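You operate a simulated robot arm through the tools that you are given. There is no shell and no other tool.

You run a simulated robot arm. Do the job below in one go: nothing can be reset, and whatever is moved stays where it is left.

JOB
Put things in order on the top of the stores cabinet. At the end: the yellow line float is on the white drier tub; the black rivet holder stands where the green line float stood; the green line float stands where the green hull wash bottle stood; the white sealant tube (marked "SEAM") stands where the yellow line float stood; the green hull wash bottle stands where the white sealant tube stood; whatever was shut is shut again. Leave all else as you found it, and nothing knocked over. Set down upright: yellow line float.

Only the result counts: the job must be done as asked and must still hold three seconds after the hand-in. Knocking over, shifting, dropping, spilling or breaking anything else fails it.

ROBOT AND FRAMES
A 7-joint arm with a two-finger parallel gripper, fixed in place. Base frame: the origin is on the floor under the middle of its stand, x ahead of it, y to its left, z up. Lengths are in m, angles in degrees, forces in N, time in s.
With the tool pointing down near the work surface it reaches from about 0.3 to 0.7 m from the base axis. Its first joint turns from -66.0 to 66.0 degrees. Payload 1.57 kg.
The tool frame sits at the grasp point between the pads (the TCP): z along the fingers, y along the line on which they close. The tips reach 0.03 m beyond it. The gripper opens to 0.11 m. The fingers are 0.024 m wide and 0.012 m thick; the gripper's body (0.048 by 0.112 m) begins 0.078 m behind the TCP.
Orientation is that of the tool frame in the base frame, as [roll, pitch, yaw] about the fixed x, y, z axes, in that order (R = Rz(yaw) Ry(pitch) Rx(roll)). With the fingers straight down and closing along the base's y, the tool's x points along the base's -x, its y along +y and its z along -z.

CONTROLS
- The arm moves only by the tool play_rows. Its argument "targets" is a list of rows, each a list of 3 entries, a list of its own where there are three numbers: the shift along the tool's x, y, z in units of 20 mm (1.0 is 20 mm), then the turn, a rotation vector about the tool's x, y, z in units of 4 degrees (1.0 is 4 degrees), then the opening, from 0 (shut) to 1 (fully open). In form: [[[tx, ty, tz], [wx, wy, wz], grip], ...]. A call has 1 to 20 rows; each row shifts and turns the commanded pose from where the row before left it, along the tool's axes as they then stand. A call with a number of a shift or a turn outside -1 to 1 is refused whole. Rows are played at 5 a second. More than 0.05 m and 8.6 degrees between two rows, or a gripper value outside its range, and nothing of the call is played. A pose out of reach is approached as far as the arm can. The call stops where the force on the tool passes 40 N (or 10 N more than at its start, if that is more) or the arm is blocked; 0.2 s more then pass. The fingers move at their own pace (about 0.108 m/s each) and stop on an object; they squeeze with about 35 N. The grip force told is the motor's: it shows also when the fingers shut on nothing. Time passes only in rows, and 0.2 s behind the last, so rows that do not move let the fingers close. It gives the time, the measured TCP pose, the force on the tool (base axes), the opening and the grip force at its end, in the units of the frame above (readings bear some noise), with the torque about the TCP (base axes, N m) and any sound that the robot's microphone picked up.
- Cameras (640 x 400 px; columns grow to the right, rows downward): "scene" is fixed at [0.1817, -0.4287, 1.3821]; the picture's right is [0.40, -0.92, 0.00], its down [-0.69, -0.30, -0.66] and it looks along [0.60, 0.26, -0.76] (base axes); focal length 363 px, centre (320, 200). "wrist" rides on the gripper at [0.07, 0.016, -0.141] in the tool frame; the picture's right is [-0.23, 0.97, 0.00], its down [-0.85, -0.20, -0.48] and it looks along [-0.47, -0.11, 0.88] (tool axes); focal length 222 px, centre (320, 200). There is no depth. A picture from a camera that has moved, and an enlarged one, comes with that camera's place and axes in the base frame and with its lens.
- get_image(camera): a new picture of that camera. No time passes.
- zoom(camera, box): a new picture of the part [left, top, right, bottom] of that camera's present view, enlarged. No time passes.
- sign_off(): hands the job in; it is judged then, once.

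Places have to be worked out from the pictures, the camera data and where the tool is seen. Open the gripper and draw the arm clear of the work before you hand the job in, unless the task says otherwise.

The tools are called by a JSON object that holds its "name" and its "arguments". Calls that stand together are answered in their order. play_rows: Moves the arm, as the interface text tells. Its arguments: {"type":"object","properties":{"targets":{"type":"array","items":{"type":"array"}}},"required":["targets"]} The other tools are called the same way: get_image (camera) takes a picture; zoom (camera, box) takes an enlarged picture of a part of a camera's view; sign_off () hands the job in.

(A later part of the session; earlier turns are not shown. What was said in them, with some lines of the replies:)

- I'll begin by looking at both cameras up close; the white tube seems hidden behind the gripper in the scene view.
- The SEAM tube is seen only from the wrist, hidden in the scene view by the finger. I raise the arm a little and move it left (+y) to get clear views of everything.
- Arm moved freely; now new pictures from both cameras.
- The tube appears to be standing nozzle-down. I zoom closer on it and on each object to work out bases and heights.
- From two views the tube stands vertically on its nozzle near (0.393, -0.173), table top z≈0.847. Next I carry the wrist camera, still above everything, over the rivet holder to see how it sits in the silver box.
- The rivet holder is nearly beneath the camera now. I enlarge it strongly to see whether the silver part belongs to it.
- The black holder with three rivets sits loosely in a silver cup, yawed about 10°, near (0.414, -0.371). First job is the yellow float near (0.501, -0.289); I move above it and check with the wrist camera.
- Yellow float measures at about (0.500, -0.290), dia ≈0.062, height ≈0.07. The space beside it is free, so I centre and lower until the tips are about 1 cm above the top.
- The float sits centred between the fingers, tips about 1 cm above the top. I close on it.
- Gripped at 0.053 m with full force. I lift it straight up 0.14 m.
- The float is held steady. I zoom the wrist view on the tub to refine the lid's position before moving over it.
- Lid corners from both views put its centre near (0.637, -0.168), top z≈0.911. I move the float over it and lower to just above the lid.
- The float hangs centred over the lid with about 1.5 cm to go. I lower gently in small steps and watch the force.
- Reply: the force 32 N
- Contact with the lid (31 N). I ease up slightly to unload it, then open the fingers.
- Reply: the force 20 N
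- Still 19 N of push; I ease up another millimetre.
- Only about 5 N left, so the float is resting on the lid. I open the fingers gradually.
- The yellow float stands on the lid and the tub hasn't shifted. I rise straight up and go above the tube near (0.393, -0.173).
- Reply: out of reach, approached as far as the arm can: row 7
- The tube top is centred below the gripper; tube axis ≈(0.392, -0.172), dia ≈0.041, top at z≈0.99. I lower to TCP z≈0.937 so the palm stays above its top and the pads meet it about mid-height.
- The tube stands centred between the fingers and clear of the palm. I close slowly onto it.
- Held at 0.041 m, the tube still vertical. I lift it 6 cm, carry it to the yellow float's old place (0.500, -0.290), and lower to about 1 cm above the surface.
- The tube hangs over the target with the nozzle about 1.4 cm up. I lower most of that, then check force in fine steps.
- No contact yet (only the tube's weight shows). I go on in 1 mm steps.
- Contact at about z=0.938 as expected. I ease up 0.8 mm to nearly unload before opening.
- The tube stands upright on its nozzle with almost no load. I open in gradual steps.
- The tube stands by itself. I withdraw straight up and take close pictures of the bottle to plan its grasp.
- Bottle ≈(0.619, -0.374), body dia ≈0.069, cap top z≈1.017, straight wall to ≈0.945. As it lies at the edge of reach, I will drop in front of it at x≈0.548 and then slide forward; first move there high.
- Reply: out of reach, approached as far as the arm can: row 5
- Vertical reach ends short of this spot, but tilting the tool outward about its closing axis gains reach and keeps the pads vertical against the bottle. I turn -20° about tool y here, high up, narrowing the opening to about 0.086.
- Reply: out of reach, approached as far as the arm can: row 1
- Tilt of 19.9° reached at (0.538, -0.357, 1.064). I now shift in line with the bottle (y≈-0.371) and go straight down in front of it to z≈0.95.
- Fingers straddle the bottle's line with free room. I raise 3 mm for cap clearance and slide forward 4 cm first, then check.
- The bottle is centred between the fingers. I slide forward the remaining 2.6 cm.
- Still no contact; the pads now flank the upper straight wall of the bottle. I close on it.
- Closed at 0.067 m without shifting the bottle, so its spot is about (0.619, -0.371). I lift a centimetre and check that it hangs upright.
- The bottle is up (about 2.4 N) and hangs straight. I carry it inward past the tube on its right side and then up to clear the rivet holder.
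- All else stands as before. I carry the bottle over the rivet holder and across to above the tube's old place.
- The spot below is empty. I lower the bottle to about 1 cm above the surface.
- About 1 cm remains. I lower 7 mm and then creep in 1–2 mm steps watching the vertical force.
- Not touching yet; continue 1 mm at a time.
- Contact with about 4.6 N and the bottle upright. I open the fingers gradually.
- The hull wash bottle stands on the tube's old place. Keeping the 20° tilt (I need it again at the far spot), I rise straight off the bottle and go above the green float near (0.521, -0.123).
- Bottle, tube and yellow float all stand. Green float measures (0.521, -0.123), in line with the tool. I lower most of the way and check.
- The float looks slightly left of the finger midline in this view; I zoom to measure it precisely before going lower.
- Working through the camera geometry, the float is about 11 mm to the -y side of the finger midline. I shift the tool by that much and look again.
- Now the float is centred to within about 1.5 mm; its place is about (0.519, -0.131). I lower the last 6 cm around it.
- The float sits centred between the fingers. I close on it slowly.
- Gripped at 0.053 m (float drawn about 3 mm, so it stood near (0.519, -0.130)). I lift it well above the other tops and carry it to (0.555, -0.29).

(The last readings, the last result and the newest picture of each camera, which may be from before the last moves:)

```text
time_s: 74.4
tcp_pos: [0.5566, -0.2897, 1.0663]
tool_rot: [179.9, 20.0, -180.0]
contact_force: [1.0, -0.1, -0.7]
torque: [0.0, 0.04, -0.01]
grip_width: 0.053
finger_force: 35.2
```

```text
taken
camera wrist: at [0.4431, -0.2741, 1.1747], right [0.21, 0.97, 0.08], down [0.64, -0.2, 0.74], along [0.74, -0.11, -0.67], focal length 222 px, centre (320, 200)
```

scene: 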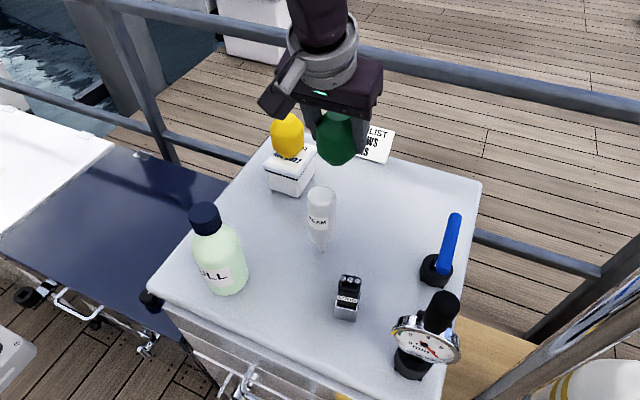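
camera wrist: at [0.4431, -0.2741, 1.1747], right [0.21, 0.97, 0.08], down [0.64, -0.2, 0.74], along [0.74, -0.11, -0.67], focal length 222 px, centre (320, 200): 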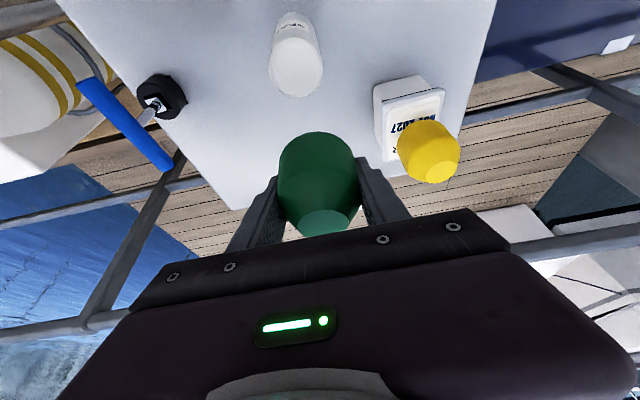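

All stands undisturbed. I take the float outward and down to 3 cm above the bottle's old place (0.619, -0.370).

{"name": "play_rows", "arguments": {"targets": [[[-0.0895, -0.625, 0.7775], [0, 0, 0], 0.3], [[-0.0895, -0.625, 0.7775], [0, 0, 0], 0.3], [[-0.0895, -0.625, 0.7775], [0, 0, 0], 0.3], [[-0.0895, -0.625, 0.7775], [0, 0, 0], 0.3], [[-0.0084, -0.304, 0.854], [0, 0, 0], 0.3], [[-0.0084, -0.304, 0.854], [0, 0, 0], 0.3], [[-0.0084, -0.304, 0.854], [0, 0, 0], 0.3], [[-0.0084, -0.304, 0.854], [0, 0, 0], 0.3], [[-0.0084, -0.304, 0.854], [0, 0, 0], 0.3], [[0, 0, 0], [0, 0, 0], 0.3], [[0, 0, 0], [0, 0, 0], 0.3]]}}

{"name": "get_image", "arguments": {"camera": "wrist"}}

{"name": "zoom", "arguments": {"camera": "scene", "box": [290, 100, 470, 260]}}

```text
time_s: 76.8
tcp_pos: [0.6137, -0.3718, 0.9305]
tool_rot: [-180.0, 20.0, 180.0]
contact_force: [-0.6, 0.5, -1.2]
torque: [-0.02, 0.01, -0.02]
grip_width: 0.0526
finger_force: 35.5
```

```text
taken
camera wrist: at [0.4995, -0.3556, 1.0387], right [0.21, 0.97, 0.08], down [0.64, -0.2, 0.74], along [0.74, -0.11, -0.67], focal length 222 px, centre (320, 200)
```

wrist: 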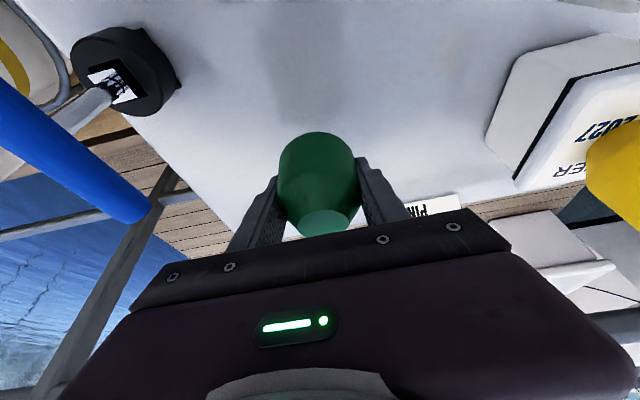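

```text
2.50 times, centred on (380, 180) of scene
camera zoom: at [0.1817, -0.4287, 1.3821], right [0.4, -0.92, 0.0], down [-0.69, -0.3, -0.66], along [0.6, 0.26, -0.76], focal length 907 px, centre (170, 250)
```

zoom: 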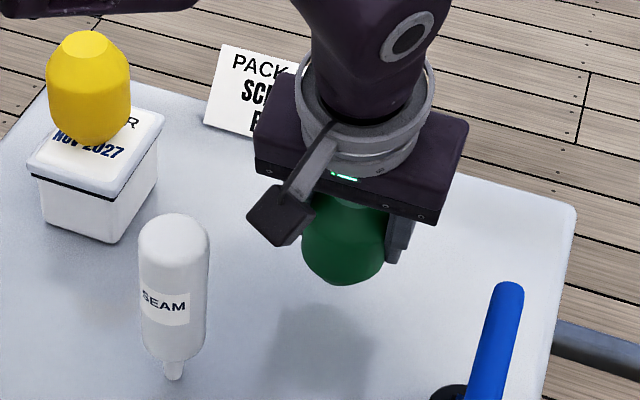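

Over the spot at 3 cm. I lower 2.8 cm with a 1 mm trim, then creep to contact.

{"name": "play_rows", "arguments": {"targets": [[[0.205, 0.03, 0.67], [0, 0, 0], 0.3], [[0.205, 0.03, 0.67], [0, 0, 0], 0.3], [[0, 0, 0], [0, 0, 0], 0.3]]}}

{"name": "play_rows", "arguments": {"targets": [[[0.017, 0, 0.047], [0, 0, 0], 0.3], [[0, 0, 0], [0, 0, 0], 0.3]]}}

```text
time_s: 77.6
tcp_pos: [0.6149, -0.369, 0.902]
tool_rot: [180.0, 20.1, -180.0]
contact_force: [0.1, 0.8, -0.5]
torque: [0.02, 0.0, 0.03]
grip_width: 0.0526
finger_force: 35.2
```

```text
time_s: 78.2
tcp_pos: [0.6156, -0.3685, 0.902]
tool_rot: [179.9, 20.0, -180.0]
contact_force: [-1.1, -0.2, -1.6]
torque: [0.0, 0.02, 0.0]
grip_width: 0.0524
finger_force: 34.7
```

No contact yet; continuing down in 1 mm steps.

{"name": "play_rows", "arguments": {"targets": [[[0.017, 0, 0.047], [0, 0, 0], 0.3], [[0, 0, 0], [0, 0, 0], 0.3]]}}

{"name": "play_rows", "arguments": {"targets": [[[0.017, 0, 0.047], [0, 0, 0], 0.3], [[0, 0, 0], [0, 0, 0], 0.3]]}}

```text
time_s: 78.8
tcp_pos: [0.616, -0.37, 0.9001]
tool_rot: [-180.0, 20.0, 179.9]
contact_force: [-0.1, -0.7, -0.7]
torque: [0.02, -0.01, -0.01]
grip_width: 0.0525
finger_force: 35.4
```

```text
time_s: 79.4
tcp_pos: [0.6145, -0.3694, 0.9005]
tool_rot: [-179.9, 20.1, -180.0]
contact_force: [0.5, -0.4, 11.8]
torque: [0.13, 0.16, 0.03]
grip_width: 0.0525
finger_force: 34.9
```

Touching with 11.8 N. I ease back half a millimetre and open gradually.

{"name": "play_rows", "arguments": {"targets": [[[-0.0103, 0, -0.028], [0, 0, 0], 0.3], [[0, 0, 0], [0, 0, 0], 0.3], [[0, 0, 0], [0, 0, 0], 0.53], [[0, 0, 0], [0, 0, 0], 0.58], [[0, 0, 0], [0, 0, 0], 0.65], [[0, 0, 0], [0, 0, 0], 0.75], [[0, 0, 0], [0, 0, 0], 0.82], [[0, 0, 0], [0, 0, 0], 0.82]]}}

{"name": "get_image", "arguments": {"camera": "wrist"}}

{"name": "zoom", "arguments": {"camera": "scene", "box": [290, 100, 470, 260]}}

```text
time_s: 81.2
tcp_pos: [0.6147, -0.3689, 0.8988]
tool_rot: [-179.9, 20.0, 180.0]
contact_force: [0.1, 1.0, 0.2]
torque: [0.0, -0.01, 0.0]
grip_width: 0.0903
finger_force: 0.1
```

```text
taken
camera wrist: at [0.5001, -0.3534, 1.0074], right [0.21, 0.97, 0.08], down [0.64, -0.2, 0.74], along [0.74, -0.11, -0.67], focal length 222 px, centre (320, 200)
```

wrist: 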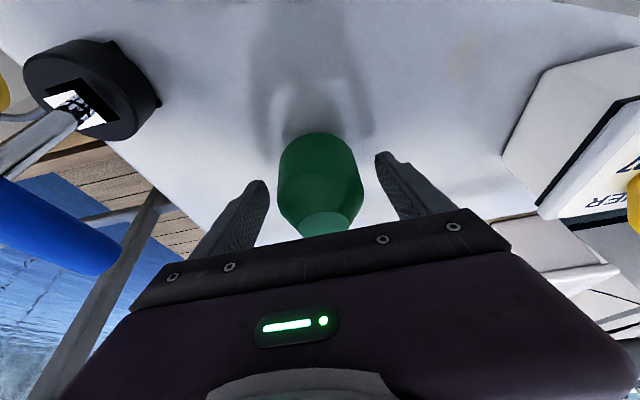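

```text
2.50 times, centred on (380, 180) of scene
camera zoom: at [0.1817, -0.4287, 1.3821], right [0.4, -0.92, 0.0], down [-0.69, -0.3, -0.66], along [0.6, 0.26, -0.76], focal length 907 px, centre (170, 250)
```

zoom: 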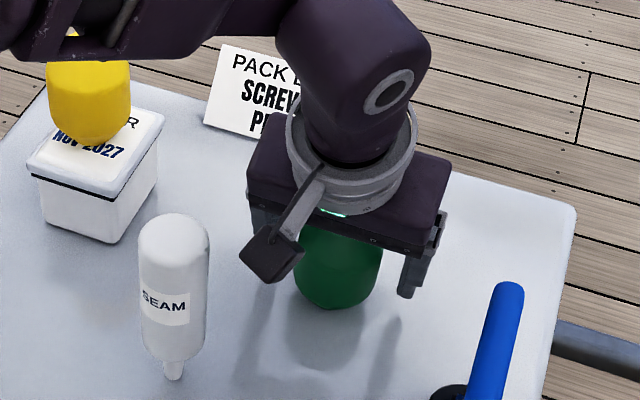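

The green float stands on the bottle's old place. I back out along the tool axis, go to above the rivet holder and take the tilt out.

{"name": "play_rows", "arguments": {"targets": [[[0, 0, -0.6], [0, 0, 0], 0.82], [[0, 0, -1], [0, 0, 0], 0.82], [[0, 0, -1], [0, 0, 0], 0.82], [[0, 0, -1], [0, 0, 0], 0.82], [[0, 0, -1], [0, 0, 0], 0.82], [[0, 0, -1], [0, 0, 0], 0.82], [[0, 0, -1], [0, 0, 0], 0.82], [[0, 0, -1], [0, 0, 0], 0.82], [[0, 0, -1], [0, 0, 0], 0.82], [[0.878, 0, -0.585], [0, 0, 0], 0.82], [[0.878, 0, -0.585], [0, 0, 0], 0.82], [[0.878, 0, -0.585], [0, 0, 0], 0.82], [[0.878, 0, -0.585], [0, 0, 0], 0.82], [[0.878, 0, -0.585], [0, 0, 0], 0.82], [[0.878, 0, -0.585], [0, 0, 0], 0.82], [[0, 0, 0], [0, 1, 0], 0.82], [[0, 0, 0], [0, 1, 0], 0.82], [[0, 0, 0], [0, 1, 0], 0.82], [[0, 0, 0], [0, 1, 0], 0.82], [[0, 0, 0], [0, 1, 0], 0.82]]}}

{"name": "play_rows", "arguments": {"targets": [[[0, 0, 0], [0, 0, 0], 0.82], [[0, 0, 0], [0, 0, 0], 0.82]]}}

{"name": "get_image", "arguments": {"camera": "scene"}}

{"name": "get_image", "arguments": {"camera": "wrist"}}

{"name": "zoom", "arguments": {"camera": "wrist", "box": [260, 80, 380, 190]}}

```text
time_s: 85.4
tcp_pos: [0.4313, -0.3707, 1.0902]
tool_rot: [180.0, -0.1, 179.7]
contact_force: [0.4, -0.2, 0.3]
torque: [-0.01, 0.02, -0.01]
grip_width: 0.0904
finger_force: 0.1
```

```text
time_s: 86.0
tcp_pos: [0.434, -0.3683, 1.0892]
tool_rot: [179.9, -0.1, 179.9]
contact_force: [0.4, 0.6, 0.2]
torque: [-0.01, -0.02, 0.01]
grip_width: 0.0901
finger_force: 0.0
```

```text
taken
```

scene: 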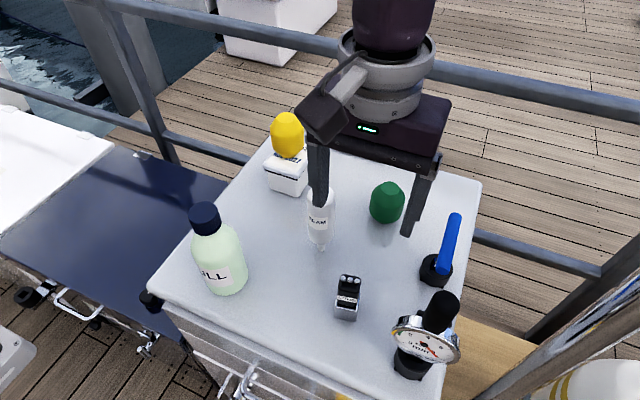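

```text
taken
camera wrist: at [0.3633, -0.3542, 1.2305], right [0.23, 0.97, 0.0], down [0.86, -0.2, 0.48], along [0.46, -0.11, -0.88], focal length 222 px, centre (320, 200)
```

wrist: 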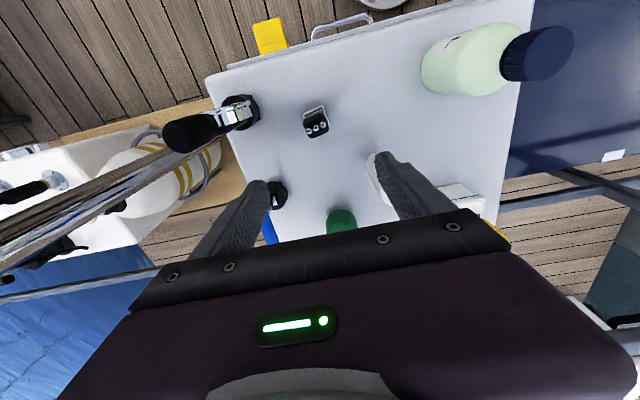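

```text
3.64 times, centred on (320, 135) of wrist
camera zoom: at [0.3633, -0.3542, 1.2305], right [0.23, 0.97, 0.0], down [0.86, -0.2, 0.48], along [0.46, -0.11, -0.88], focal length 808 px, centre (320, 436)
```

zoom: 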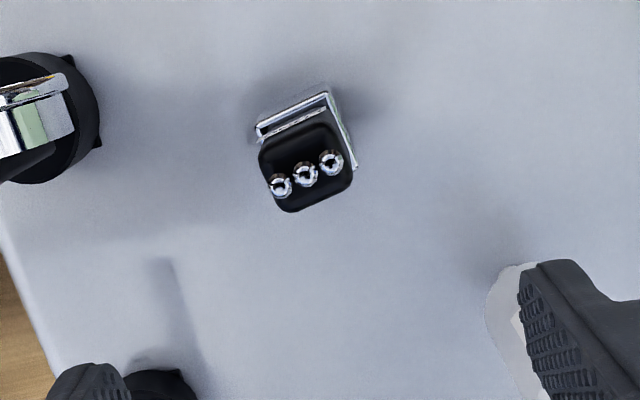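

Green float done. Rivet holder: centre ≈(0.413, -0.3705), top z≈0.945, yaw ≈11°, cup rim ≈0.886. I centre over it, yaw the tool by +11°, narrow the opening and lower partway.

{"name": "play_rows", "arguments": {"targets": [[[0.5, 0, 0], [0, 0, 0], 0.7], [[0.5, 0, 0], [0, 0, 0], 0.6], [[0, 0, 0], [0, 0, -0.917], 0.55], [[0, 0, 0], [0, 0, -0.917], 0.55], [[0, 0, 0], [0, 0, -0.917], 0.55], [[0, 0, 1], [0, 0, 0], 0.55], [[0, 0, 1], [0, 0, 0], 0.55], [[0, 0, 1], [0, 0, 0], 0.55], [[0, 0, 1], [0, 0, 0], 0.55], [[0, 0, 0], [0, 0, 0], 0.55], [[0, 0, 0], [0, 0, 0], 0.55]]}}

{"name": "get_image", "arguments": {"camera": "wrist"}}

{"name": "zoom", "arguments": {"camera": "wrist", "box": [250, 90, 390, 220]}}

{"name": "zoom", "arguments": {"camera": "scene", "box": [280, 180, 480, 390]}}

```text
time_s: 88.4
tcp_pos: [0.4137, -0.3697, 1.0104]
tool_rot: [179.9, 0.0, -169.0]
contact_force: [-0.6, -0.2, -0.3]
torque: [0.01, 0.02, 0.0]
grip_width: 0.061
finger_force: 0.1
```

```text
taken
camera wrist: at [0.3414, -0.3677, 1.1515], right [0.04, 1.0, 0.0], down [0.88, -0.03, 0.48], along [0.48, -0.02, -0.88], focal length 222 px, centre (320, 200)
```

wrist: 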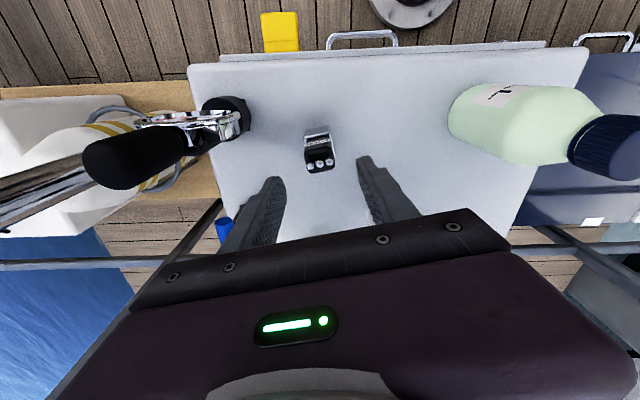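

```text
3.08 times, centred on (320, 155) of wrist
camera zoom: at [0.3414, -0.3677, 1.1515], right [0.04, 1.0, 0.0], down [0.88, -0.03, 0.48], along [0.48, -0.02, -0.88], focal length 684 px, centre (320, 338)
```

zoom: 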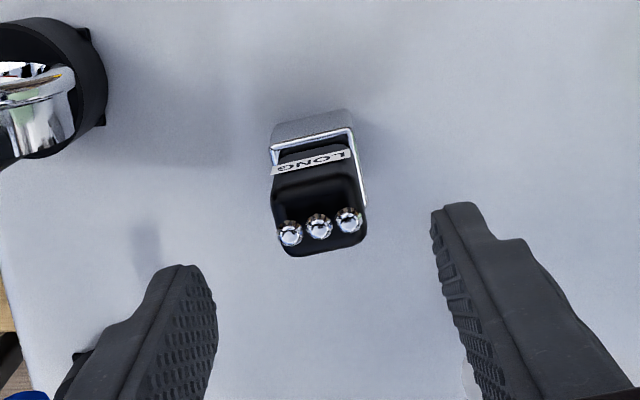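

```text
1.90 times, centred on (380, 285) of scene
camera zoom: at [0.1817, -0.4287, 1.3821], right [0.4, -0.92, 0.0], down [-0.69, -0.3, -0.66], along [0.6, 0.26, -0.76], focal length 691 px, centre (206, 38)
```

zoom: 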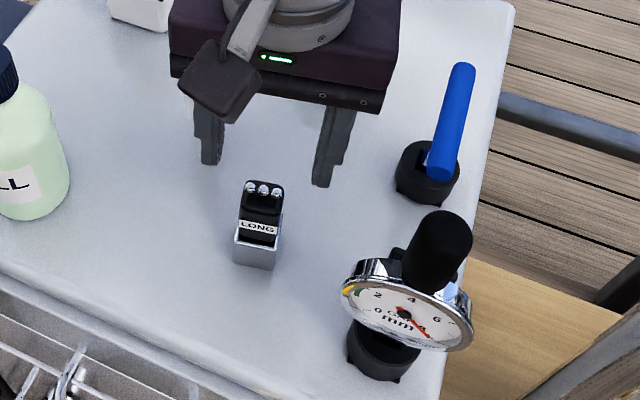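

The holder is centred and aligned with the fingers within about 2 mm. I lower to TCP z≈0.927, so the tips stay about 1 cm above the silver rim and only the black part is gripped.

{"name": "play_rows", "arguments": {"targets": [[[0.1, 0, 1], [0, 0, 0], 0.55], [[0, 0, 1], [0, 0, 0], 0.55], [[0, 0, 1], [0, 0, 0], 0.55], [[0, 0, 0.6], [0, 0, 0], 0.55], [[0, 0, 0.55], [0, 0, 0], 0.55], [[0, 0, 0], [0, 0, 0], 0.55], [[0, 0, 0], [0, 0, 0], 0.55]]}}

{"name": "get_image", "arguments": {"camera": "wrist"}}

{"name": "zoom", "arguments": {"camera": "scene", "box": [300, 230, 420, 340]}}

```text
time_s: 90.0
tcp_pos: [0.4107, -0.3692, 0.9289]
tool_rot: [179.9, 0.0, -168.9]
contact_force: [0.2, 0.1, 0.3]
torque: [0.01, 0.01, -0.03]
grip_width: 0.0606
finger_force: 0.0
```

```text
taken
camera wrist: at [0.3389, -0.3673, 1.0687], right [0.04, 1.0, 0.0], down [0.88, -0.03, 0.48], along [0.48, -0.02, -0.88], focal length 222 px, centre (320, 200)
```

wrist: 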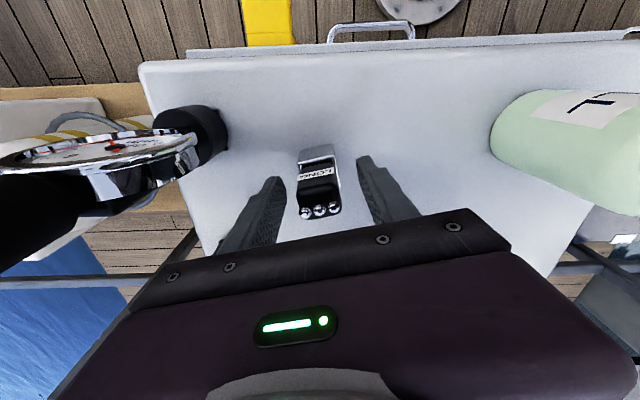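

```text
3.64 times, centred on (360, 285) of scene
camera zoom: at [0.1817, -0.4287, 1.3821], right [0.4, -0.92, 0.0], down [-0.69, -0.3, -0.66], along [0.6, 0.26, -0.76], focal length 1319 px, centre (174, -109)
```

zoom: 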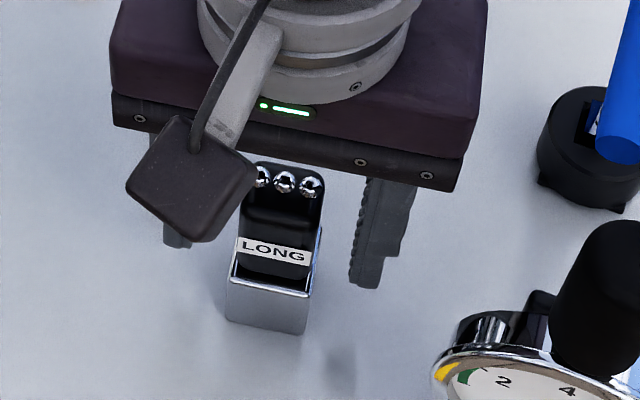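

The black block is midway between the fingers, tips just above the cup. I close on it slowly.

{"name": "play_rows", "arguments": {"targets": [[[0, 0, 0], [0, 0, 0], 0.42], [[0, 0, 0], [0, 0, 0], 0.34], [[0, 0, 0], [0, 0, 0], 0.28], [[0, 0, 0], [0, 0, 0], 0.22], [[0, 0, 0], [0, 0, 0], 0.15], [[0, 0, 0], [0, 0, 0], 0.1], [[0, 0, 0], [0, 0, 0], 0.1]]}}

{"name": "get_image", "arguments": {"camera": "wrist"}}

{"name": "zoom", "arguments": {"camera": "scene", "box": [300, 230, 420, 340]}}

```text
time_s: 91.6
tcp_pos: [0.4108, -0.37, 0.9282]
tool_rot: [-180.0, 0.0, -168.9]
contact_force: [0.5, -1.1, 2.1]
torque: [-0.04, -0.01, 0.0]
grip_width: 0.0298
finger_force: 35.0
```

```text
taken
camera wrist: at [0.3389, -0.3674, 1.0689], right [0.04, 1.0, 0.0], down [0.88, -0.03, 0.48], along [0.48, -0.02, -0.88], focal length 222 px, centre (320, 200)
```

wrist: 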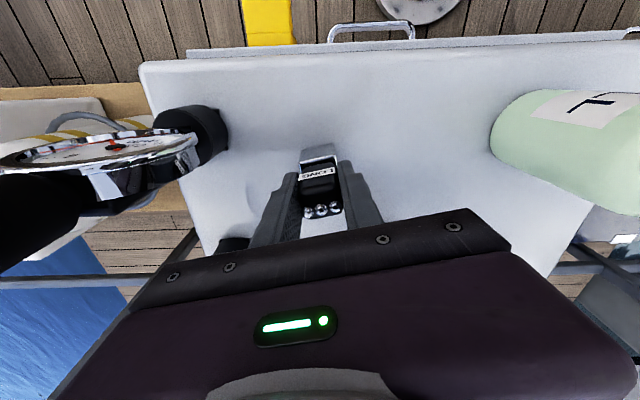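

```text
3.64 times, centred on (360, 285) of scene
camera zoom: at [0.1817, -0.4287, 1.3821], right [0.4, -0.92, 0.0], down [-0.69, -0.3, -0.66], along [0.6, 0.26, -0.76], focal length 1319 px, centre (174, -109)
```

zoom: 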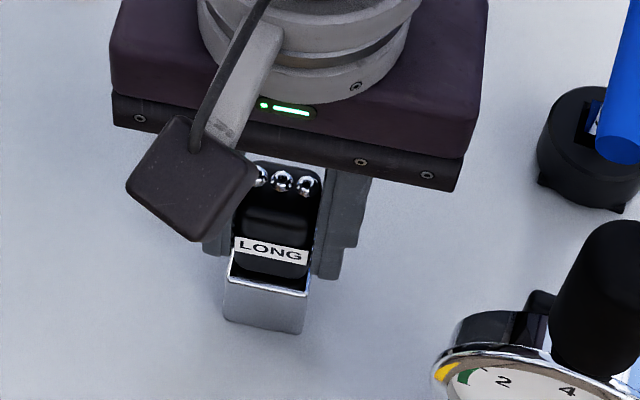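

Held at 0.030 m. I lift slowly 3 cm and look whether the silver cup comes along or stays.

{"name": "play_rows", "arguments": {"targets": [[[0, 0, -0.25], [0, 0, 0], 0.1], [[0, 0, -0.25], [0, 0, 0], 0.1], [[0, 0, -0.5], [0, 0, 0], 0.1], [[0, 0, -0.5], [0, 0, 0], 0.1], [[0, 0, 0], [0, 0, 0], 0.1]]}}

{"name": "zoom", "arguments": {"camera": "scene", "box": [300, 230, 420, 340]}}

{"name": "zoom", "arguments": {"camera": "wrist", "box": [240, 110, 400, 240]}}

```text
time_s: 92.8
tcp_pos: [0.4102, -0.3699, 0.9581]
tool_rot: [-180.0, -0.1, -169.0]
contact_force: [-0.1, -0.2, -2.7]
torque: [0.0, 0.02, 0.0]
grip_width: 0.0299
finger_force: 34.7
```

```text
3.64 times, centred on (360, 285) of scene
camera zoom: at [0.1817, -0.4287, 1.3821], right [0.4, -0.92, 0.0], down [-0.69, -0.3, -0.66], along [0.6, 0.26, -0.76], focal length 1319 px, centre (174, -109)
```

zoom: 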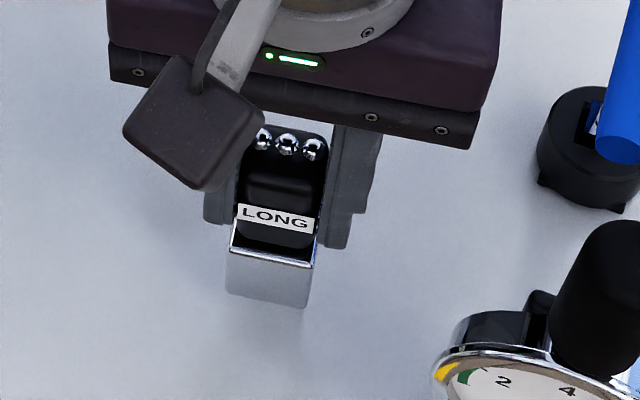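

```text
3.08 times, centred on (320, 175) of wrist
camera zoom: at [0.3382, -0.3678, 1.0971], right [0.04, 1.0, 0.0], down [0.88, -0.03, 0.48], along [0.48, -0.02, -0.88], focal length 684 px, centre (320, 277)
```

zoom: 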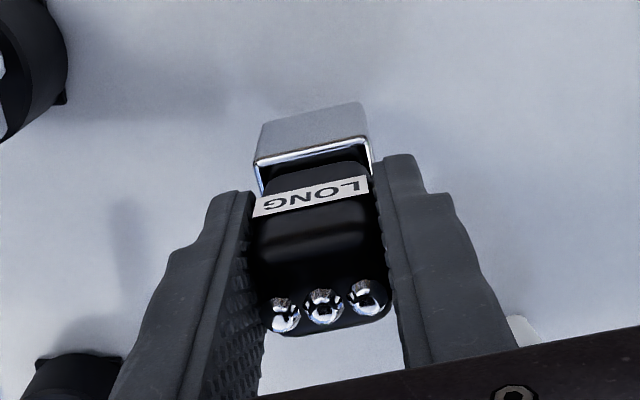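

The silver cup lifts with the black block: it is one piece, and nothing is left beneath. I lift it above all tops (bottom ≈1.04) and carry it over to the green float's old place (0.519, -0.130).

{"name": "play_rows", "arguments": {"targets": [[[0, 0, -1], [0, 0, 0], 0.1], [[0, 0, -1], [0, 0, 0], 0.1], [[0, 0, -1], [0, 0, 0], 0.1], [[0, 0, -1], [0, 0, 0], 0.1], [[0, 0, -1], [0, 0, 0], 0.1], [[0, 0, -1], [0, 0, 0], 0.1], [[0, 0, -1], [0, 0, 0], 0.1], [[0, 0, -1], [0, 0, 0], 0.1], [[-0.682, 0.977, 0], [0, 0, 0], 0.1], [[-0.682, 0.977, 0], [0, 0, 0], 0.1], [[-0.682, 0.977, 0], [0, 0, 0], 0.1], [[-0.682, 0.977, 0], [0, 0, 0], 0.1], [[-0.682, 0.977, 0], [0, 0, 0], 0.1], [[-0.682, 0.977, 0], [0, 0, 0], 0.1], [[-0.682, 0.977, 0], [0, 0, 0], 0.1], [[-0.682, 0.977, 0], [0, 0, 0], 0.1], [[-0.682, 0.977, 0], [0, 0, 0], 0.1], [[-0.682, 0.977, 0], [0, 0, 0], 0.1]]}}

{"name": "play_rows", "arguments": {"targets": [[[-0.682, 0.977, 0], [0, 0, 0], 0.1], [[0, 0, 0], [0, 0, 0], 0.1], [[0, 0, 0], [0, 0, 0], 0.1]]}}

{"name": "get_image", "arguments": {"camera": "scene"}}

{"name": "get_image", "arguments": {"camera": "wrist"}}

```text
time_s: 96.6
tcp_pos: [0.5095, -0.1551, 1.1194]
tool_rot: [-180.0, -0.1, -169.1]
contact_force: [-0.1, -0.4, -2.0]
torque: [-0.01, 0.04, -0.05]
grip_width: 0.0297
finger_force: 34.8
```

```text
time_s: 97.4
tcp_pos: [0.5185, -0.13, 1.1193]
tool_rot: [179.9, 0.0, -169.0]
contact_force: [0.1, 0.4, -2.9]
torque: [0.02, 0.0, -0.05]
grip_width: 0.0298
finger_force: 35.1
```

```text
taken
```

scene: 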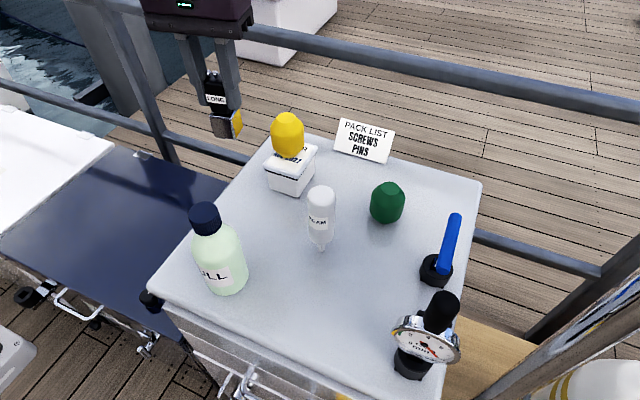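

```text
taken
camera wrist: at [0.4453, -0.1292, 1.2591], right [0.04, 1.0, 0.0], down [0.88, -0.03, 0.48], along [0.48, -0.02, -0.88], focal length 222 px, centre (320, 200)
```

wrist: 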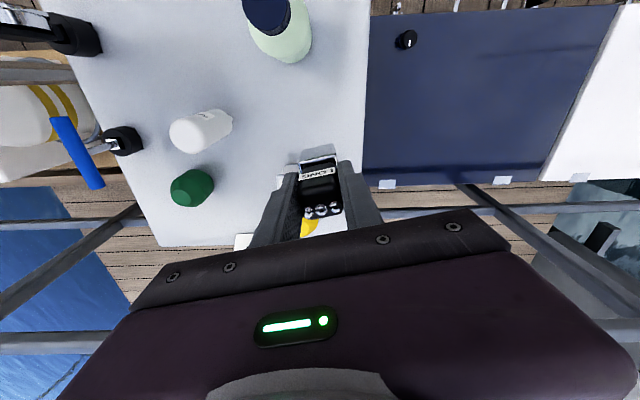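

All standing properly. The spot below is free; I lower the holder to about 1 cm above the surface.

{"name": "play_rows", "arguments": {"targets": [[[0, 0.075, 1], [0, 0, 0], 0.1], [[0, 0, 1], [0, 0, 0], 0.1], [[0, 0, 1], [0, 0, 0], 0.1], [[0, 0, 1], [0, 0, 0], 0.1], [[0, 0, 1], [0, 0, 0], 0.1], [[0, 0, 1], [0, 0, 0], 0.1], [[0, 0, 1], [0, 0, 0], 0.1], [[0, 0, 1], [0, 0, 0], 0.1], [[0, 0, 0.9], [0, 0, 0], 0.1], [[0, 0, 0], [0, 0, 0], 0.1], [[0, 0, 0], [0, 0, 0], 0.1]]}}

{"name": "zoom", "arguments": {"camera": "scene", "box": [160, 100, 340, 280]}}

{"name": "get_image", "arguments": {"camera": "wrist"}}

```text
time_s: 99.8
tcp_pos: [0.5163, -0.1302, 0.9409]
tool_rot: [180.0, 0.0, -169.1]
contact_force: [-0.8, 0.1, -3.2]
torque: [0.01, 0.01, -0.02]
grip_width: 0.0299
finger_force: 34.1
```

```text
2.22 times, centred on (250, 190) of scene
camera zoom: at [0.1817, -0.4287, 1.3821], right [0.4, -0.92, 0.0], down [-0.69, -0.3, -0.66], along [0.6, 0.26, -0.76], focal length 806 px, centre (476, 222)
```

zoom: 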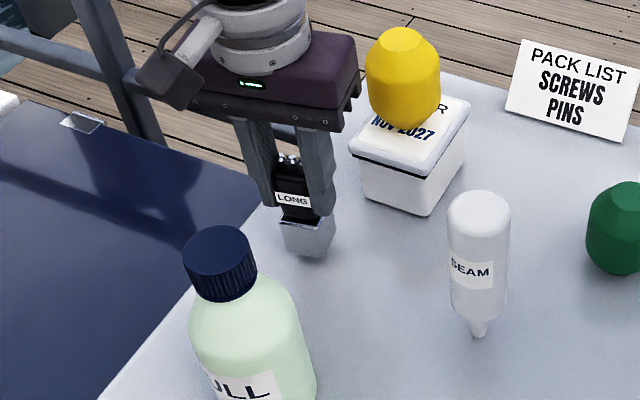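

```text
taken
camera wrist: at [0.4444, -0.1279, 1.0812], right [0.04, 1.0, 0.0], down [0.88, -0.03, 0.48], along [0.48, -0.02, -0.88], focal length 222 px, centre (320, 200)
```

wrist: 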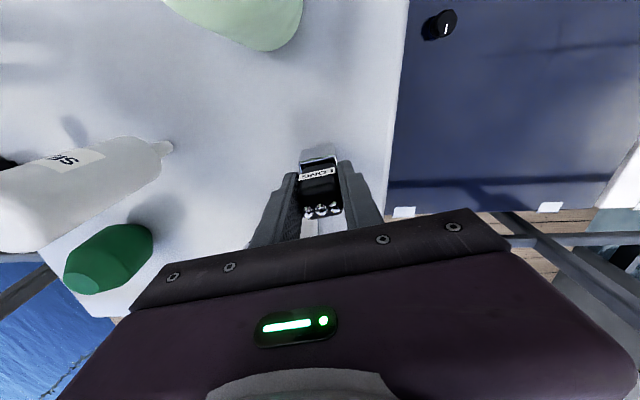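

About 1.2 cm left. I lower 1 cm, then creep to contact.

{"name": "play_rows", "arguments": {"targets": [[[0, 0, 0.25], [0, 0, 0], 0.1], [[0, 0, 0.25], [0, 0, 0], 0.1], [[0, 0, 0], [0, 0, 0], 0.1]]}}

{"name": "play_rows", "arguments": {"targets": [[[0, 0, 0.05], [0, 0, 0], 0.1], [[0, 0, 0], [0, 0, 0], 0.1]]}}

{"name": "play_rows", "arguments": {"targets": [[[0, 0, 0.05], [0, 0, 0], 0.1], [[0, 0, 0], [0, 0, 0], 0.1]]}}

```text
time_s: 100.6
tcp_pos: [0.5168, -0.13, 0.9295]
tool_rot: [-180.0, -0.1, -169.0]
contact_force: [0.4, -0.8, -4.0]
torque: [0.0, 0.04, -0.01]
grip_width: 0.0298
finger_force: 34.6
```

```text
time_s: 101.2
tcp_pos: [0.518, -0.1298, 0.9297]
tool_rot: [-180.0, 0.0, -169.0]
contact_force: [-0.4, 0.5, -3.7]
torque: [-0.03, 0.0, 0.0]
grip_width: 0.0299
finger_force: 34.7
```

```text
time_s: 101.8
tcp_pos: [0.5177, -0.1298, 0.929]
tool_rot: [180.0, 0.0, -169.0]
contact_force: [-1.0, -0.1, -0.8]
torque: [-0.03, 0.02, 0.0]
grip_width: 0.0297
finger_force: 34.8
```

Weight reading is beginning to unload (−0.8 N); one more small step should seat it.

{"name": "play_rows", "arguments": {"targets": [[[0, 0, 0.03], [0, 0, 0], 0.1], [[0, 0, 0], [0, 0, 0], 0.1]]}}

{"name": "zoom", "arguments": {"camera": "scene", "box": [205, 140, 295, 240]}}

```text
time_s: 102.4
tcp_pos: [0.5168, -0.1295, 0.9284]
tool_rot: [-179.9, 0.0, -169.0]
contact_force: [-2.8, -1.6, 6.5]
torque: [0.02, 0.15, 0.03]
grip_width: 0.0296
finger_force: 35.6
```

```text
4.00 times, centred on (250, 190) of scene
camera zoom: at [0.1815, -0.4287, 1.3821], right [0.4, -0.92, 0.0], down [-0.69, -0.3, -0.66], along [0.6, 0.26, -0.76], focal length 1450 px, centre (600, 240)
```

zoom: 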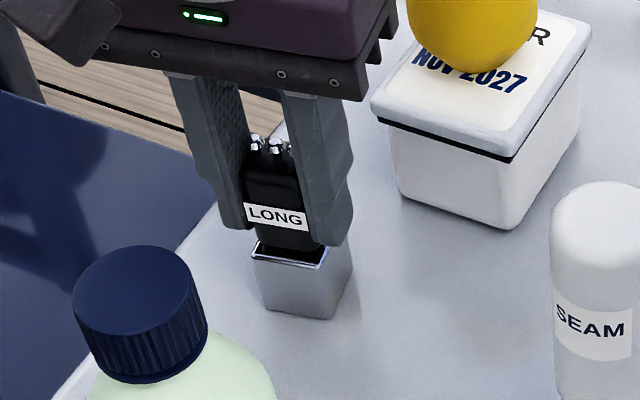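

The holder is seated with about 6.5 N. I open the fingers gradually.

{"name": "play_rows", "arguments": {"targets": [[[0, 0, -0.01], [0, 0, 0], 0.1], [[0, 0, 0], [0, 0, 0], 0.3], [[0, 0, 0], [0, 0, 0], 0.34], [[0, 0, 0], [0, 0, 0], 0.42], [[0, 0, 0], [0, 0, 0], 0.52], [[0, 0, 0], [0, 0, 0], 0.6], [[0, 0, 0], [0, 0, 0], 0.6]]}}

{"name": "zoom", "arguments": {"camera": "scene", "box": [205, 140, 295, 240]}}

{"name": "zoom", "arguments": {"camera": "wrist", "box": [240, 110, 400, 240]}}

```text
time_s: 104.0
tcp_pos: [0.5181, -0.1282, 0.9288]
tool_rot: [180.0, 0.0, -169.1]
contact_force: [-0.3, -0.3, 0.6]
torque: [-0.01, -0.03, 0.03]
grip_width: 0.066
finger_force: 0.0
```

```text
4.00 times, centred on (250, 190) of scene
camera zoom: at [0.1817, -0.4287, 1.3821], right [0.4, -0.92, 0.0], down [-0.69, -0.3, -0.66], along [0.6, 0.26, -0.76], focal length 1450 px, centre (600, 240)
```

zoom: 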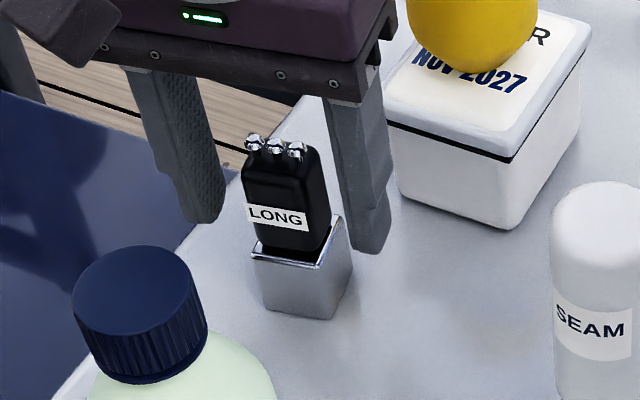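

```text
3.08 times, centred on (320, 175) of wrist
camera zoom: at [0.4449, -0.1273, 1.0687], right [0.04, 1.0, 0.0], down [0.88, -0.03, 0.48], along [0.48, -0.02, -0.88], focal length 684 px, centre (320, 277)
```

zoom: 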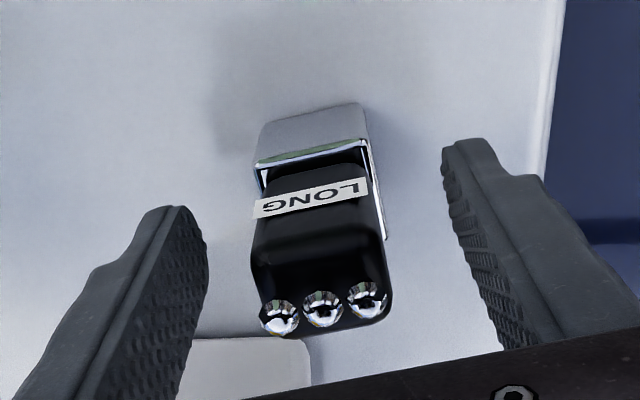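

The holder stands free. I withdraw straight up and then draw the arm back and aside.

{"name": "play_rows", "arguments": {"targets": [[[0, 0, -0.5], [0, 0, 0], 0.6], [[0, 0, -1], [0, 0, 0], 0.6], [[0, 0, -1], [0, 0, 0], 0.6], [[0, 0, -1], [0, 0, 0], 0.6], [[0, 0, -1], [0, 0, 0], 0.6], [[0, 0, -1], [0, 0, 0], 0.6], [[0, 0, -1], [0, 0, 0], 0.6], [[0, 0, -1], [0, 0, 0], 0.6], [[0, 0, -1], [0, 0, 0], 0.6], [[0.925, 0.485, -0.2], [0, 0, 0], 0.8], [[0.925, 0.485, -0.2], [0, 0, 0], 1], [[0.925, 0.485, -0.1], [0, 0, 0], 1], [[0.925, 0.485, 0], [0, 0, 0], 1], [[0.925, 0.485, 0], [0, 0, 0], 1], [[0.925, 0.485, 0], [0, 0, 0], 1], [[0.925, 0.485, 0], [0, 0, 0], 1], [[0.925, 0.485, 0], [0, 0, 0], 1], [[0.925, 0.485, 0], [0, 0, 0], 1], [[0.925, 0.485, 0], [0, 0, 0], 1]]}}

{"name": "get_image", "arguments": {"camera": "scene"}}

{"name": "zoom", "arguments": {"camera": "scene", "box": [180, 100, 350, 310]}}

{"name": "get_image", "arguments": {"camera": "wrist"}}

```text
time_s: 108.0
tcp_pos: [0.3159, -0.071, 1.1078]
tool_rot: [-180.0, 0.0, -169.1]
contact_force: [1.0, -0.2, -0.2]
torque: [0.03, 0.0, 0.0]
grip_width: 0.1102
finger_force: 0.1
```

```text
taken
```

scene: 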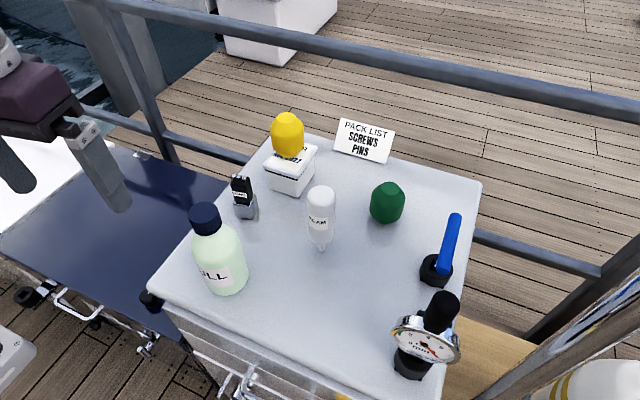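

```text
1.90 times, centred on (265, 205) of scene
camera zoom: at [0.1817, -0.4287, 1.3821], right [0.4, -0.92, 0.0], down [-0.69, -0.3, -0.66], along [0.6, 0.26, -0.76], focal length 691 px, centre (425, 190)
```

zoom: 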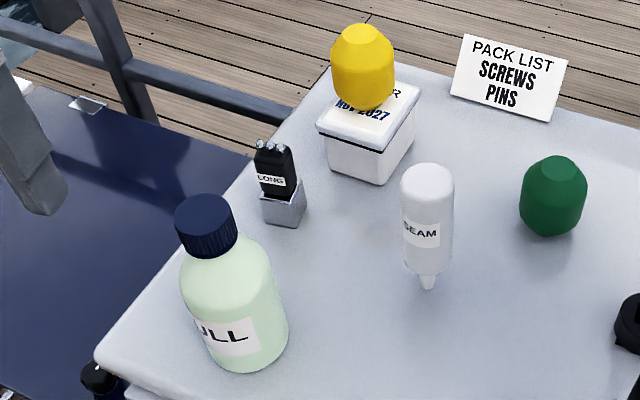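

```text
taken
camera wrist: at [0.2433, -0.0684, 1.2479], right [0.04, 1.0, 0.0], down [0.88, -0.03, 0.48], along [0.48, -0.02, -0.88], focal length 222 px, centre (320, 200)
```

wrist: 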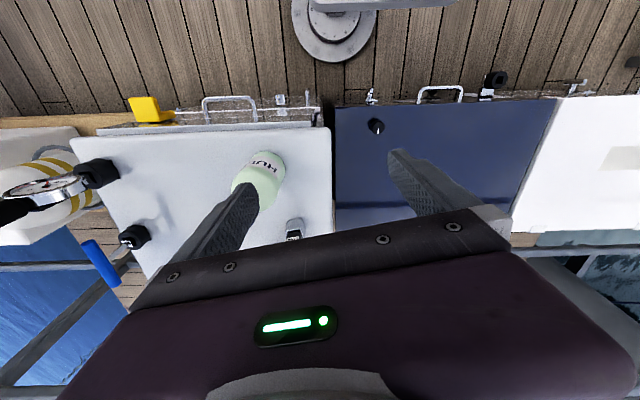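

Everything is in its new place. Before handing in I check the placements closely against the old positions.

{"name": "zoom", "arguments": {"camera": "scene", "box": [180, 195, 270, 305]}}

{"name": "zoom", "arguments": {"camera": "scene", "box": [280, 170, 430, 270]}}

{"name": "zoom", "arguments": {"camera": "scene", "box": [220, 100, 340, 230]}}

{"name": "zoom", "arguments": {"camera": "wrist", "box": [60, 80, 340, 280]}}

```text
3.64 times, centred on (225, 250) of scene
camera zoom: at [0.1817, -0.4287, 1.3821], right [0.4, -0.92, 0.0], down [-0.69, -0.3, -0.66], along [0.6, 0.26, -0.76], focal length 1319 px, centre (666, 18)
```

zoom: 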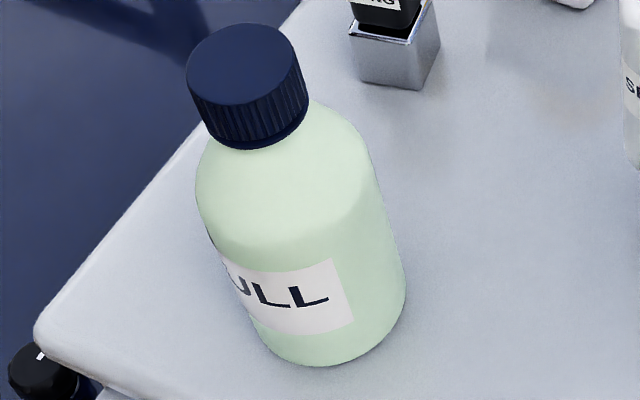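

```text
4.00 times, centred on (355, 220) of scene
camera zoom: at [0.1817, -0.4287, 1.3821], right [0.4, -0.92, 0.0], down [-0.69, -0.3, -0.66], along [0.6, 0.26, -0.76], focal length 1450 px, centre (180, 120)
```

zoom: 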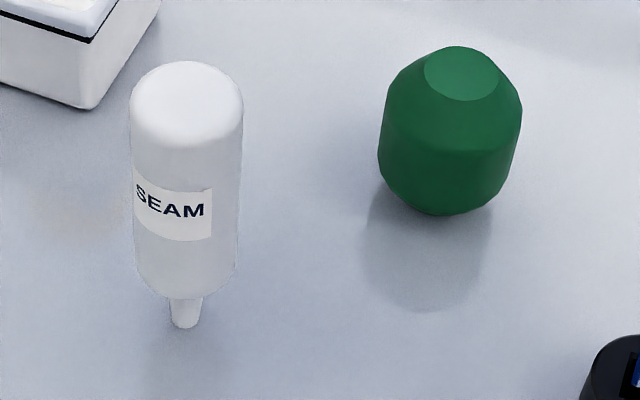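

```text
3.08 times, centred on (280, 165) of scene
camera zoom: at [0.1817, -0.4287, 1.3821], right [0.4, -0.92, 0.0], down [-0.69, -0.3, -0.66], along [0.6, 0.26, -0.76], focal length 1116 px, centre (443, 308)
```

zoom: 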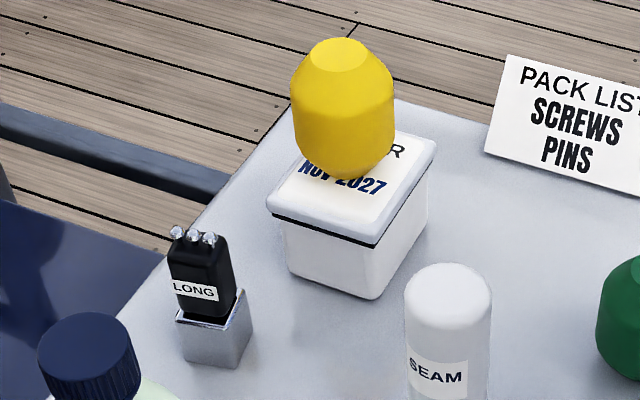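

```text
2.00 times, centred on (200, 180) of wrist
camera zoom: at [0.2433, -0.0684, 1.2479], right [0.04, 1.0, 0.0], down [0.88, -0.03, 0.48], along [0.48, -0.02, -0.88], focal length 444 px, centre (560, 240)
```

zoom: 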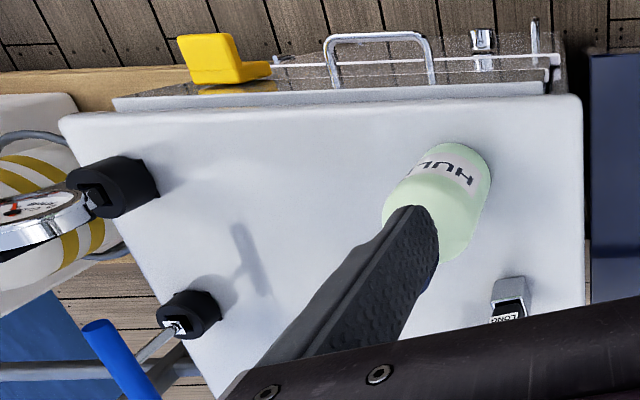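

Measured checks: the bottle, tube, green float and rivet holder all stand within a few mm of the intended old places, and the yellow float stands upright on the tub. I draw the open gripper further clear of the cabinet.

{"name": "play_rows", "arguments": {"targets": [[[-0.2, 0.9, -0.6], [0, 0, 0], 1], [[-0.2, 0.9, -0.6], [0, 0, 0], 1], [[-0.2, 0.9, -0.6], [0, 0, 0], 1], [[-0.2, 0.9, -0.6], [0, 0, 0], 1], [[-0.2, 0.9, -0.6], [0, 0, 0], 1], [[0, 0, 0], [0, 0, 0], 1], [[0, 0, 0], [0, 0, 0], 1]]}}

{"name": "get_image", "arguments": {"camera": "scene"}}

```text
time_s: 109.6
tcp_pos: [0.3214, 0.0242, 1.1675]
tool_rot: [179.9, 0.1, -169.0]
contact_force: [0.0, 0.7, -0.8]
torque: [-0.01, -0.01, -0.02]
grip_width: 0.11
finger_force: 0.1
```

```text
taken
```

scene: 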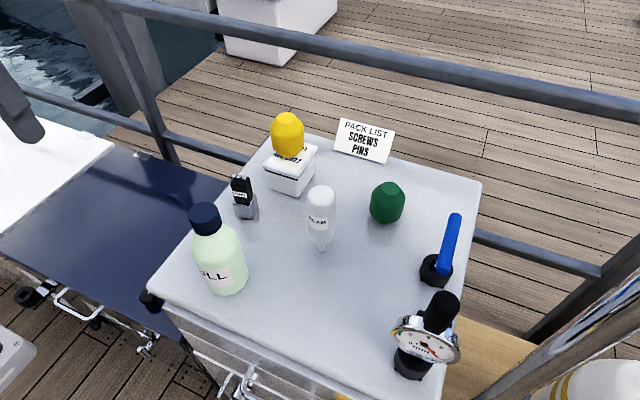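

The arm is clear, the gripper is open, and everything stands still in its asked-for place with nothing else moved. I hand the job in.

{"name": "sign_off", "arguments": {}}

```text
The job is handed in.
```

The cabinet top is in the order you asked for, and I've handed the job in. I don't have the verdict from the judging.

| Item | Where it is now |
|---|---|
| Yellow line float | Upright on the lid of the white drier tub |
| White sealant tube ("SEAM") | Where the yellow float stood, on its nozzle as I found it |
| Green hull wash bottle | Where the sealant tube stood |
| Green line float | Where the hull wash bottle stood |
| Black rivet holder | Where the green float stood |

- **Placement:** in the last close-up pictures, the four items on the cabinet top were within a few millimetres of the places they were meant to take.
- **Rivet holder:** its silver base came up with the black part, so I moved the two as one piece.
- **Nothing else disturbed:** nothing was opened, so there was nothing to shut again. The tub, the sign, the gauge and the blue-handled piece looked unmoved in the final picture, and nothing was knocked over.
- **Arm:** it is clear of the cabinet with the gripper open.
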